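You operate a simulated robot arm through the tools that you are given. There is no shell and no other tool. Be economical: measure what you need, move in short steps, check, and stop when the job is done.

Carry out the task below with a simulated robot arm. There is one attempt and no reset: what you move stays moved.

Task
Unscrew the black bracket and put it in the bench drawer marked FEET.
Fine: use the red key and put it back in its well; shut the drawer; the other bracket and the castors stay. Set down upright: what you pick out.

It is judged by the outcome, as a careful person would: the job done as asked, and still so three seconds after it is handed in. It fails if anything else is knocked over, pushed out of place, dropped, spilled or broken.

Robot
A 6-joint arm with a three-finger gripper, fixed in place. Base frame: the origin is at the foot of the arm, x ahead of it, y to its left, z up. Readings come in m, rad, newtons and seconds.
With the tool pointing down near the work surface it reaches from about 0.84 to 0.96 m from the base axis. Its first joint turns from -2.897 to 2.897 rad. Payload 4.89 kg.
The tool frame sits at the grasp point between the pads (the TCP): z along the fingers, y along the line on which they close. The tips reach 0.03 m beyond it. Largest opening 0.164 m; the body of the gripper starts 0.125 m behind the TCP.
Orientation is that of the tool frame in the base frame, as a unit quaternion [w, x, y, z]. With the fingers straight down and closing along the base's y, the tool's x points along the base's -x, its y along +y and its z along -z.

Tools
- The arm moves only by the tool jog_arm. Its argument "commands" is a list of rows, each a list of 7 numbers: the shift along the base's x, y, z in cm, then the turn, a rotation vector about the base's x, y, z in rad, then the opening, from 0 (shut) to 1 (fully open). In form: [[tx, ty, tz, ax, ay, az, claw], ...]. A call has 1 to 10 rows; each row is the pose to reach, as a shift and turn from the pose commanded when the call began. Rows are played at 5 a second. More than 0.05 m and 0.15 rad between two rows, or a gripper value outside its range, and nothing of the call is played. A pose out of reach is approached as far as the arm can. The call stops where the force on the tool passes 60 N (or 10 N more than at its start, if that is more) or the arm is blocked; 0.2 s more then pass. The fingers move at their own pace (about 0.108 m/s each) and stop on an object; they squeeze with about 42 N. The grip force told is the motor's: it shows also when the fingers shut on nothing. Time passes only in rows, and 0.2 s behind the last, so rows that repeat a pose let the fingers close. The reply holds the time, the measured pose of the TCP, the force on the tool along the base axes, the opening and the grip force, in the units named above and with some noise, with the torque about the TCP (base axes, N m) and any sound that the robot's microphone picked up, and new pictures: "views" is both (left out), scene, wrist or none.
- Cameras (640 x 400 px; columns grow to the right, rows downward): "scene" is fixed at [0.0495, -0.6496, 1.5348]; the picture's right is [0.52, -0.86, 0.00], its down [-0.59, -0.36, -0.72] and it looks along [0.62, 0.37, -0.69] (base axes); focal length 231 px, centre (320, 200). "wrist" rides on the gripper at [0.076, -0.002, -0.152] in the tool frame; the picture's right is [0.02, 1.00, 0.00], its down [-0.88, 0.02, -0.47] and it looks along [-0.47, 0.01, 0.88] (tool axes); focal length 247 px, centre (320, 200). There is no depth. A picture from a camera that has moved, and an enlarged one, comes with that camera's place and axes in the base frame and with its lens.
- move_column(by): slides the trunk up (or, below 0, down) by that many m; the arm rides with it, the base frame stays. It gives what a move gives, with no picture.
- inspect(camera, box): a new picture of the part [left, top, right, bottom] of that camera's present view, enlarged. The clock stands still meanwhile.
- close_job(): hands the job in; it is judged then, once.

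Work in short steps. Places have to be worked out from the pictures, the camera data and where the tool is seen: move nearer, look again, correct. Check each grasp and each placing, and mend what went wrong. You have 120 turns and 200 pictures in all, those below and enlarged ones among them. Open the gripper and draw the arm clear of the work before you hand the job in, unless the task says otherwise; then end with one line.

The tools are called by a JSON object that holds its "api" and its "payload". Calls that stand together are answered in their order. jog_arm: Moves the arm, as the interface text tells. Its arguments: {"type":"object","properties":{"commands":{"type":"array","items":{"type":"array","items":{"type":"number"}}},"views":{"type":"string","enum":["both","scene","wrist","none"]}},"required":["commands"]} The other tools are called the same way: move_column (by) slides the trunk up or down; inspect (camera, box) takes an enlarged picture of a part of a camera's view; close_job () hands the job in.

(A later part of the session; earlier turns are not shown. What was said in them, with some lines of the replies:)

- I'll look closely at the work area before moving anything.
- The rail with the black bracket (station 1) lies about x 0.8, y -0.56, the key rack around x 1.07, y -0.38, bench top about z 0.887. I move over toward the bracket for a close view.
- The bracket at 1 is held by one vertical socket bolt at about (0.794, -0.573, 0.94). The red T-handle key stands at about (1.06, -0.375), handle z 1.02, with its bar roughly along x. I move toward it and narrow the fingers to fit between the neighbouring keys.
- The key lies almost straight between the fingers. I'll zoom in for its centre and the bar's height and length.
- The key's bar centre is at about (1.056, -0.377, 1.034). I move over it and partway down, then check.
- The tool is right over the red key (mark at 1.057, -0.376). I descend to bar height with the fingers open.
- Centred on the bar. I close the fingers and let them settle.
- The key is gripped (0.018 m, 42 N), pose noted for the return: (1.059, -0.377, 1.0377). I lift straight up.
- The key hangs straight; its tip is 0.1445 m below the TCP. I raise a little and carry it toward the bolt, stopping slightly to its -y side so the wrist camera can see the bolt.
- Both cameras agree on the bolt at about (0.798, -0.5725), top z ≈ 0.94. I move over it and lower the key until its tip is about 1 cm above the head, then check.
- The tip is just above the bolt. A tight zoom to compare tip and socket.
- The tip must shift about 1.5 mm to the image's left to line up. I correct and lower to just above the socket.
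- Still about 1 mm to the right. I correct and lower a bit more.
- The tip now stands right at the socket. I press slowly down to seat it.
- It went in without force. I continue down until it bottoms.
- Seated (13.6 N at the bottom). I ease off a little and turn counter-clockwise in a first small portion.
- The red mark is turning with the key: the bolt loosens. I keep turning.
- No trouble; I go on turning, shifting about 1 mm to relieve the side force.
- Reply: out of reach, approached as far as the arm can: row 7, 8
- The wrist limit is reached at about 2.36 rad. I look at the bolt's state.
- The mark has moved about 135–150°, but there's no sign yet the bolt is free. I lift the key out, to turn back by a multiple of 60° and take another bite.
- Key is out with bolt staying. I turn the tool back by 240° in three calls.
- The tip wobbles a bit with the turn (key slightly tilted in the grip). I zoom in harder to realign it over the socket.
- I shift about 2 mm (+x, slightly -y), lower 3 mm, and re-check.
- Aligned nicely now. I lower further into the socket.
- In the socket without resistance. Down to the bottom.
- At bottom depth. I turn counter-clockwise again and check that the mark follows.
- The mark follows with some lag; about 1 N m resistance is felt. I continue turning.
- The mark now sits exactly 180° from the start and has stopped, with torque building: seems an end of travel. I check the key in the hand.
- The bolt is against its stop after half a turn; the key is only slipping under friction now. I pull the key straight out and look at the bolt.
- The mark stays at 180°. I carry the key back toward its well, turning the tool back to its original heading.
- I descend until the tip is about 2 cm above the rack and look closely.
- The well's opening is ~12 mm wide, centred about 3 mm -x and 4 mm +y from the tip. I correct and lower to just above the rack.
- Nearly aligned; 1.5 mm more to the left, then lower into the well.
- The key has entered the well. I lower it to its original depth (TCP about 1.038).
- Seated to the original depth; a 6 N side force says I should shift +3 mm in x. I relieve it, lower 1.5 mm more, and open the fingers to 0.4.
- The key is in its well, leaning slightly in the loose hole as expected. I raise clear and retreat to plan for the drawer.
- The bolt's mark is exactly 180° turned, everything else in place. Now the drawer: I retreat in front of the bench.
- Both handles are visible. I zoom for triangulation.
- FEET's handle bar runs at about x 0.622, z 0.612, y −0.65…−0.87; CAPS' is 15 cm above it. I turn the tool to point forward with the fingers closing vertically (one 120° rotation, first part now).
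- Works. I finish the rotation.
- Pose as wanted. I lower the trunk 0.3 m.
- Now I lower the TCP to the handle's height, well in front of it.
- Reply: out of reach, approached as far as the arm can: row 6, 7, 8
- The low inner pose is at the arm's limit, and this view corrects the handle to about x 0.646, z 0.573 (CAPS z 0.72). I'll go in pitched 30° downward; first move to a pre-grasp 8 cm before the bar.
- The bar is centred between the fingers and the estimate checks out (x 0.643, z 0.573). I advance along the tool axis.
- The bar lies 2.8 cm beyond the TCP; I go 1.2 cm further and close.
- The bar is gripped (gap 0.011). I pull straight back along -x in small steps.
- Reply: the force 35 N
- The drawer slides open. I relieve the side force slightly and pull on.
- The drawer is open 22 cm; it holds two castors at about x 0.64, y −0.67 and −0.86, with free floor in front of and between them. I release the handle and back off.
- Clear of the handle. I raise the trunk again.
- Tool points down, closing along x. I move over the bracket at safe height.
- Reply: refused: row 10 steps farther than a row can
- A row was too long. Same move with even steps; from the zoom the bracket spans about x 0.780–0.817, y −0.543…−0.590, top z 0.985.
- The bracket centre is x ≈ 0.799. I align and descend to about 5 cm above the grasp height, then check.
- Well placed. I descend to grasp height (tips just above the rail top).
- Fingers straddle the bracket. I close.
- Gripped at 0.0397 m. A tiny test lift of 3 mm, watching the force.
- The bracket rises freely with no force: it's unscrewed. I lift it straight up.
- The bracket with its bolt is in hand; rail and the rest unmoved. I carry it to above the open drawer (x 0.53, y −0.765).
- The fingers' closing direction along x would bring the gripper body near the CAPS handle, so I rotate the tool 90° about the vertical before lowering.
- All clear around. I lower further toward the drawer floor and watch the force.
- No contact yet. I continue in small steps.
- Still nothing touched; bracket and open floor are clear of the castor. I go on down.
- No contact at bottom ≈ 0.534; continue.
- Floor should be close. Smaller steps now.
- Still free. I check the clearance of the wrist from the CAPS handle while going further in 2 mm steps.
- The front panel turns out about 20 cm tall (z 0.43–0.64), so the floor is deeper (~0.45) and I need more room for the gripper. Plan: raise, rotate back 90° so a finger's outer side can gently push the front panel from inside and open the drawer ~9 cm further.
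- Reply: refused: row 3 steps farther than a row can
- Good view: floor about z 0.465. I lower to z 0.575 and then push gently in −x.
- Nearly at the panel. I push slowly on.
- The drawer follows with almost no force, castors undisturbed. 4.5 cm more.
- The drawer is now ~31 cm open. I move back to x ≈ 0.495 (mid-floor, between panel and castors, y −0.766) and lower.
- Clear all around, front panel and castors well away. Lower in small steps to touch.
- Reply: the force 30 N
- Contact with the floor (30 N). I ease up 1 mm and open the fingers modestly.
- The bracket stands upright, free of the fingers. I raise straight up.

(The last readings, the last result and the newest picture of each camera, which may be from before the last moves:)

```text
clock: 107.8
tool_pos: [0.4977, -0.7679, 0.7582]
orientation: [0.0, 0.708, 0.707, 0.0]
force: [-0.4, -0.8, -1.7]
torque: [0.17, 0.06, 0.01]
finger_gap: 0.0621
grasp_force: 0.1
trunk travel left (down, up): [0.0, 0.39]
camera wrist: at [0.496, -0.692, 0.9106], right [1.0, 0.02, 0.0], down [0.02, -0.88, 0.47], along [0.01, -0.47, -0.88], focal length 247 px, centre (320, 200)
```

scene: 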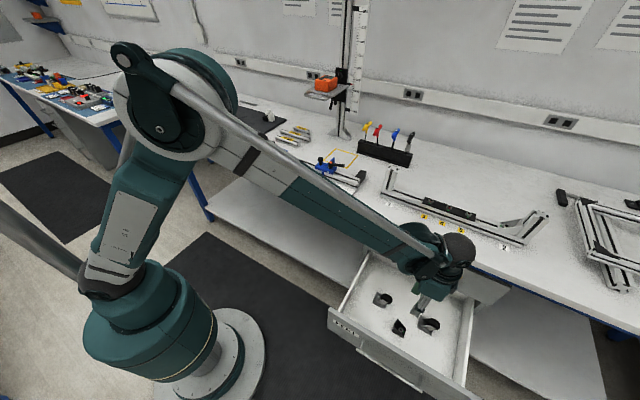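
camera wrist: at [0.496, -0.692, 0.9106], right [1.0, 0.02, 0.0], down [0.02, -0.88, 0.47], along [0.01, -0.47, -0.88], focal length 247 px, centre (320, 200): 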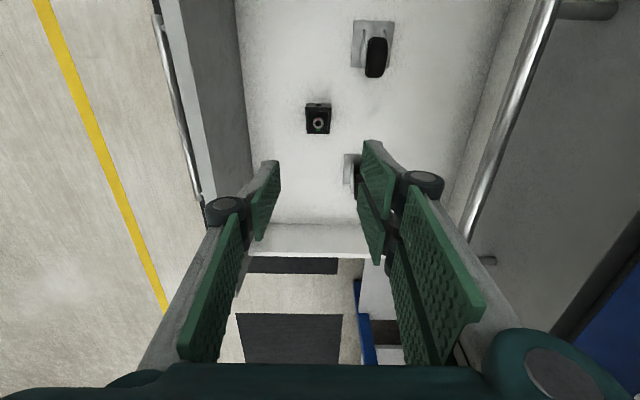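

The bracket stands upright in the drawer with both castors in place. To shut it, I'll push the front panel with closed fingertips, tool pitched 30° down. First up and back in front of the drawer.

{"api": "jog_arm", "payload": {"commands": [[0, 0, 4, 0, 0, 0, 0.2], [0, 0, 8, 0, 0, 0, 0], [0, 0, 12.8, 0, 0, 0, 0], [-4, -0.7, 13, 0, 0, 0, 0], [-8, -1.4, 13, 0, 0, 0, 0], [-12, -2.1, 13, 0, 0, 0, 0], [-15, -2.8, 13, 0, 0, 0, 0], [-18, -3.2, 13, 0, 0, 0, 0]], "views": "none"}}

{"api": "jog_arm", "payload": {"commands": [[0, 0, 0, 0, -0.131, 0, 0], [0, 0, 0, 0, -0.262, 0, 0], [0, 0, -1, 0, -0.393, 0, 0], [0, 0, -3, 0, -0.524, 0, 0], [0, 0, -5, 0, -0.655, 0, 0], [0, 0, -7, 0, -0.786, 0, 0], [0, 0, -9, 0, -0.917, 0, 0], [0, 0, -11, 0, -1.047, 0, 0]], "views": "both"}}

```text
clock: 109.6
tool_pos: [0.3151, -0.7971, 0.8907]
orientation: [0.0, 0.707, 0.708, 0.0]
force: [1.2, 0.8, -0.2]
torque: [-0.01, 0.15, -0.01]
finger_gap: 0.0
grasp_force: 42.2
trunk travel left (down, up): [0.0, 0.39]
```

```text
clock: 111.4
tool_pos: [0.3143, -0.796, 0.7808]
orientation: [0.355, 0.612, 0.612, 0.354]
force: [1.3, 1.9, 0.9]
torque: [-0.11, 0.22, -0.21]
finger_gap: 0.0
grasp_force: 42.5
trunk travel left (down, up): [0.0, 0.39]
camera wrist: at [0.1823, -0.7208, 0.855], right [0.5, 0.02, 0.87], down [-0.4, -0.88, 0.25], along [0.77, -0.47, -0.43], focal length 247 px, centre (320, 200)
```

scene: 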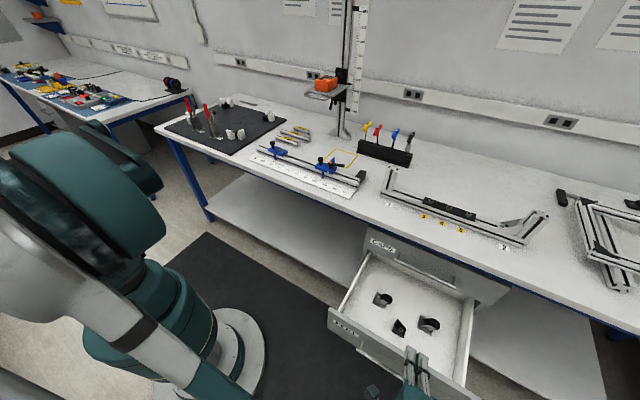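
wrist: 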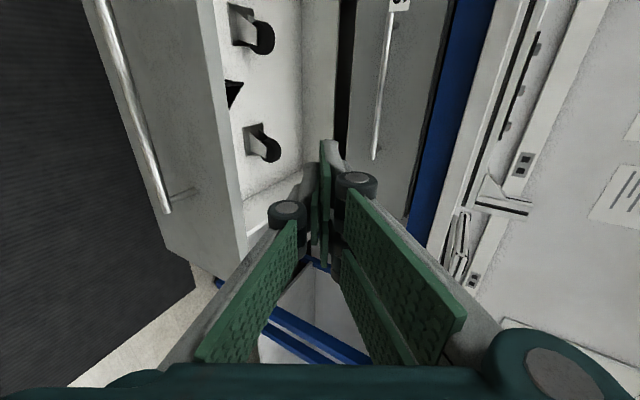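

Good geometry: the panel's outer face is at about x 0.354, handle about x 0.32. I lower the closed fingertips in front of the panel, above the handle.

{"api": "jog_arm", "payload": {"commands": [[-1, 0, -3, 0, 0, 0, 0], [-2, 0, -6, 0, 0, 0, 0], [-2, 0, -9, 0, 0, 0, 0], [-2, 0, -12, 0, 0, 0, 0], [-2, 0, -14.5, 0, 0, 0, 0]], "views": "wrist"}}

{"api": "inspect", "payload": {"camera": "scene", "box": [320, 270, 480, 400]}}

```text
clock: 112.6
tool_pos: [0.2967, -0.7976, 0.6353]
orientation: [0.353, 0.613, 0.612, 0.353]
force: [-0.3, 1.2, 1.1]
torque: [-0.01, 0.1, -0.09]
finger_gap: 0.0002
grasp_force: 41.6
trunk travel left (down, up): [0.0, 0.39]
camera wrist: at [0.164, -0.7214, 0.7105], right [0.5, 0.02, 0.87], down [-0.4, -0.88, 0.25], along [0.77, -0.47, -0.43], focal length 247 px, centre (320, 200)
```

wrist: 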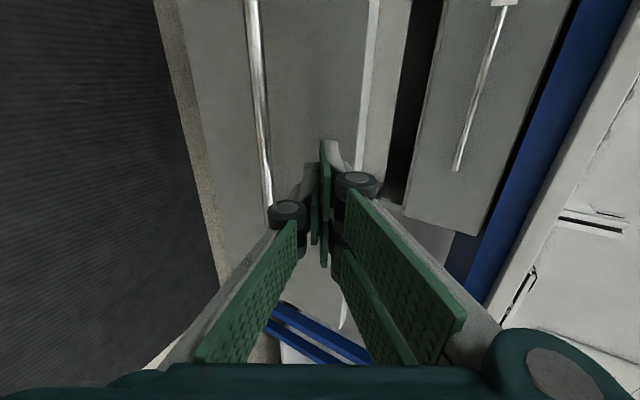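

```text
3.08 times, centred on (400, 335) of scene
camera zoom: at [0.0495, -0.6496, 1.5348], right [0.52, -0.86, 0.0], down [-0.59, -0.36, -0.72], along [0.62, 0.37, -0.69], focal length 710 px, centre (74, -215)
```

zoom: 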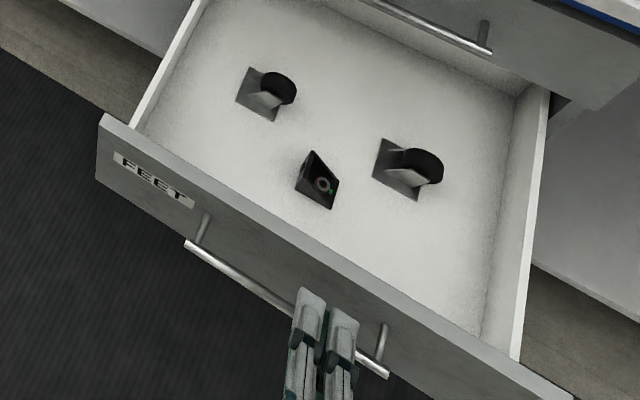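

Tips sit between handle and panel top. I push the drawer closed gently.

{"api": "jog_arm", "payload": {"commands": [[1.5, 0, -0.5, 0, 0, 0, 0], [3, 0, -0.5, 0, 0, 0, 0], [4.5, 0, -0.5, 0, 0, 0, 0], [6, 0, -0.5, 0, 0, 0, 0], [7.5, 0, -0.5, 0, 0, 0, 0], [9, 0, -0.5, 0, 0, 0, 0]], "views": "none"}}

{"api": "inspect", "payload": {"camera": "scene", "box": [320, 250, 480, 380]}}

```text
clock: 114.0
tool_pos: [0.3849, -0.7972, 0.6292]
orientation: [0.354, 0.612, 0.612, 0.354]
force: [0.2, -0.1, 0.1]
torque: [-0.03, 0.0, -0.01]
finger_gap: 0.0
grasp_force: 42.4
trunk travel left (down, up): [0.0, 0.39]
```

```text
3.08 times, centred on (400, 315) of scene
camera zoom: at [0.0495, -0.6496, 1.5348], right [0.52, -0.86, 0.0], down [-0.59, -0.36, -0.72], along [0.62, 0.37, -0.69], focal length 710 px, centre (74, -154)
```

zoom: 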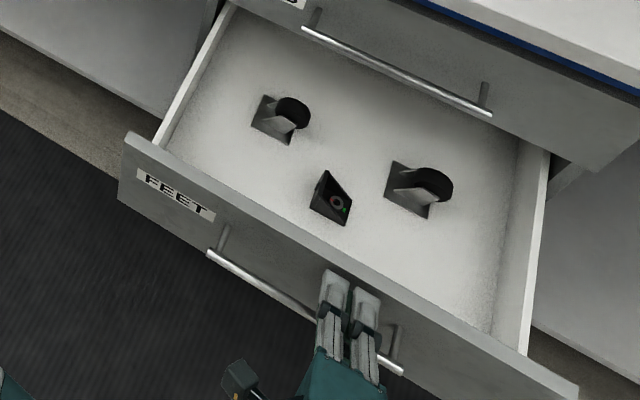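

It closes smoothly; contents keep their places. I continue.

{"api": "jog_arm", "payload": {"commands": [[1.7, 0, 0, 0, 0, 0, 0], [3.4, 0, 0, 0, 0, 0, 0], [5.1, 0, 0, 0, 0, 0, 0], [6.8, 0, 0, 0, 0, 0, 0], [8.5, 0, 0, 0, 0, 0, 0], [10.2, 0, 0, 0, 0, 0, 0], [11.9, 0, 0, 0, 0, 0, 0], [13.6, 0, 0, 0, 0, 0, 0], [15.3, 0, 0, 0, 0, 0, 0], [17, 0, 0, 0, 0, 0, 0]], "views": "none"}}

{"api": "inspect", "payload": {"camera": "scene", "box": [320, 230, 480, 360]}}

```text
clock: 116.2
tool_pos: [0.5543, -0.7991, 0.6289]
orientation: [0.354, 0.612, 0.612, 0.353]
force: [0.1, -0.2, -0.2]
torque: [0.08, -0.06, 0.03]
finger_gap: 0.0
grasp_force: 42.4
trunk travel left (down, up): [0.0, 0.39]
```

```text
3.08 times, centred on (400, 295) of scene
camera zoom: at [0.0495, -0.6496, 1.5348], right [0.52, -0.86, 0.0], down [-0.59, -0.36, -0.72], along [0.62, 0.37, -0.69], focal length 710 px, centre (74, -92)
```

zoom: 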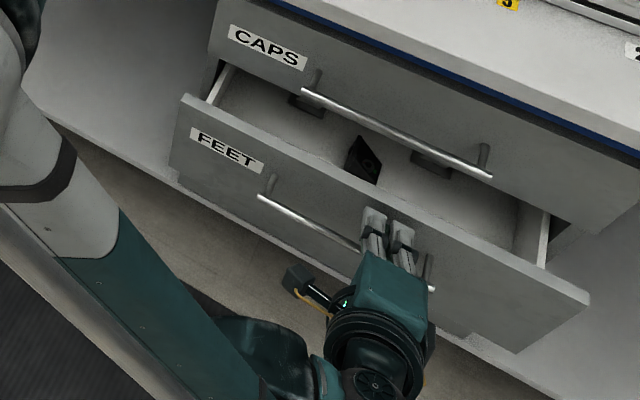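

About 9 cm left. I push on, slowing near the end.

{"api": "jog_arm", "payload": {"commands": [[1.7, 0, 0, 0, 0, 0, 0], [3.4, 0, 0, 0, 0, 0, 0], [5.0, 0, 0, 0, 0, 0, 0], [6.5, 0, 0, 0, 0, 0, 0], [7.5, 0, 0, 0, 0, 0, 0], [8.3, 0, 0, 0, 0, 0, 0], [8.8, 0, 0, 0, 0, 0, 0]], "views": "none"}}

{"api": "inspect", "payload": {"camera": "scene", "box": [320, 220, 480, 350]}}

```text
clock: 117.8
tool_pos: [0.6428, -0.7979, 0.6304]
orientation: [0.354, 0.612, 0.613, 0.353]
force: [-0.1, -0.1, -0.3]
torque: [0.01, 0.01, 0.04]
finger_gap: 0.0001
grasp_force: 42.5
trunk travel left (down, up): [0.0, 0.39]
```

```text
3.08 times, centred on (400, 285) of scene
camera zoom: at [0.0495, -0.6496, 1.5348], right [0.52, -0.86, 0.0], down [-0.59, -0.36, -0.72], along [0.62, 0.37, -0.69], focal length 710 px, centre (74, -62)
```

zoom: 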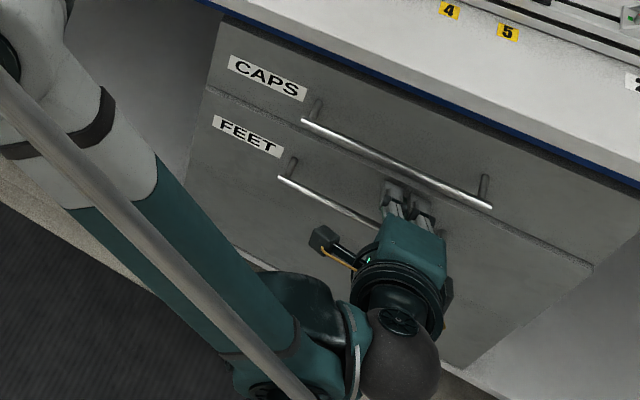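

Nearly flush. I push until it bottoms.

{"api": "jog_arm", "payload": {"commands": [[0.3, 0, 0, 0, 0, 0, 0], [0.6, 0, 0, 0, 0, 0, 0], [0.9, 0, 0, 0, 0, 0, 0]], "views": "none"}}

{"api": "inspect", "payload": {"camera": "scene", "box": [350, 230, 430, 290]}}

```text
clock: 118.6
tool_pos: [0.6523, -0.799, 0.6321]
orientation: [0.353, 0.612, 0.613, 0.354]
force: [-0.3, 0.4, 0.5]
torque: [0.02, -0.02, 0.04]
finger_gap: 0.0001
grasp_force: 41.7
trunk travel left (down, up): [0.0, 0.39]
```

```text
6.67 times, centred on (390, 260) of scene
camera zoom: at [0.0495, -0.6496, 1.5348], right [0.52, -0.86, 0.0], down [-0.59, -0.36, -0.72], along [0.62, 0.37, -0.69], focal length 1538 px, centre (-147, -200)
```

zoom: 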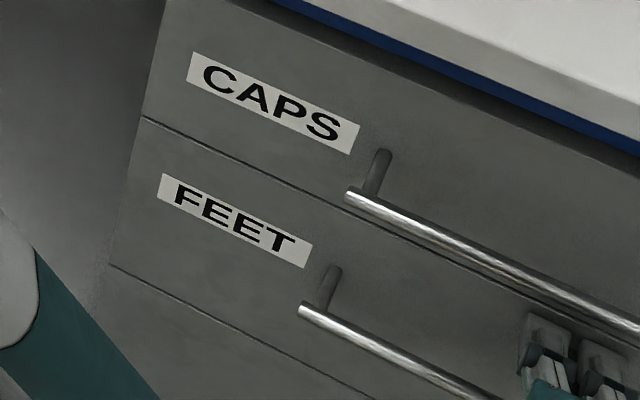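

Looks flush; one last small push to feel the stop.

{"api": "jog_arm", "payload": {"commands": [[0.25, 0, 0, 0, 0, 0, 0], [0.5, 0, 0, 0, 0, 0, 0]], "views": "none"}}

```text
clock: 119.2
tool_pos: [0.6531, -0.7989, 0.6303]
orientation: [0.353, 0.613, 0.613, 0.353]
force: [-41.3, 4.5, -3.4]
torque: [0.04, 0.26, 0.31]
finger_gap: 0.0001
grasp_force: 42.0
trunk travel left (down, up): [0.0, 0.39]
```

The stop is felt (41 N): the drawer is shut. I back away along −x.

{"api": "jog_arm", "payload": {"commands": [[-1, 0, 0.3, 0, 0, 0, 0], [-4, 0, 2, 0, 0, 0, 0], [-8, 0, 4, 0, 0, 0, 0], [-12, 0, 6, 0, 0, 0, 0.2], [-16, 0, 8, 0, 0, 0, 0.4], [-20, 0, 10, 0, 0, 0, 0.5], [-24, 0, 12, 0, 0, 0, 0.5]], "views": "scene"}}

{"api": "inspect", "payload": {"camera": "scene", "box": [340, 220, 500, 350]}}

{"api": "inspect", "payload": {"camera": "scene", "box": [350, 110, 560, 260]}}

```text
clock: 120.8
tool_pos: [0.4186, -0.7988, 0.7503]
orientation: [0.353, 0.612, 0.613, 0.354]
force: [1.1, -1.8, -0.2]
torque: [0.03, -0.02, 0.05]
finger_gap: 0.0817
grasp_force: 0.1
trunk travel left (down, up): [0.0, 0.39]
```

scene: 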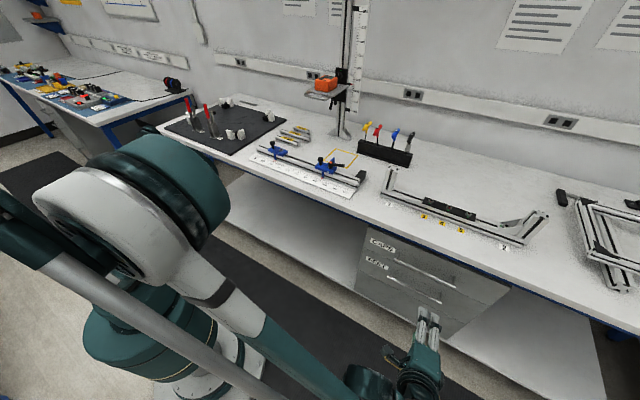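

```text
3.08 times, centred on (420, 285) of scene
camera zoom: at [0.0495, -0.6496, 1.5348], right [0.52, -0.86, 0.0], down [-0.59, -0.36, -0.72], along [0.62, 0.37, -0.69], focal length 710 px, centre (12, -62)
```

zoom: 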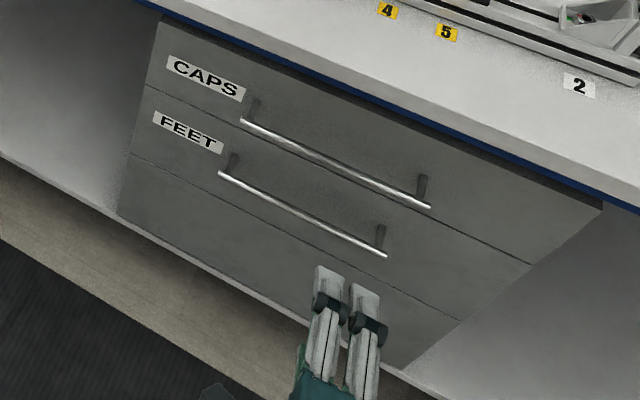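

```text
2.67 times, centred on (455, 185) of scene
camera zoom: at [0.0495, -0.6496, 1.5348], right [0.52, -0.86, 0.0], down [-0.59, -0.36, -0.72], along [0.62, 0.37, -0.69], focal length 615 px, centre (-40, 240)
```

zoom: 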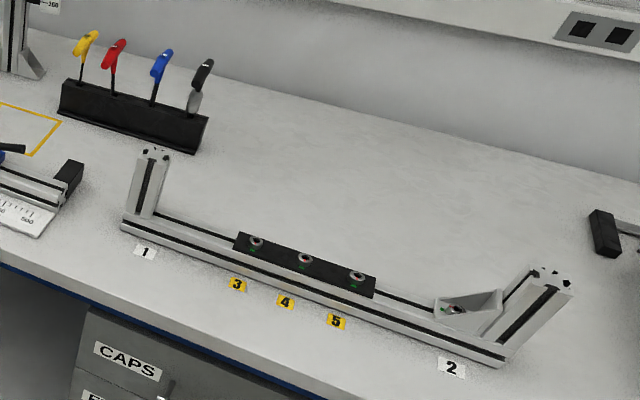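

The drawer is flush, the key is in its well, the other bracket and plate are untouched, and the gripper is open and clear. I hand the job in.

{"api": "close_job", "payload": {}}

```text
The job is handed in.
```

The black bracket is unscrewed and stands upright in the FEET drawer, which is shut. The red key is back in its well, leaning slightly in the loose hole. The other bracket is untouched, and the castors stayed where they were inside the drawer.
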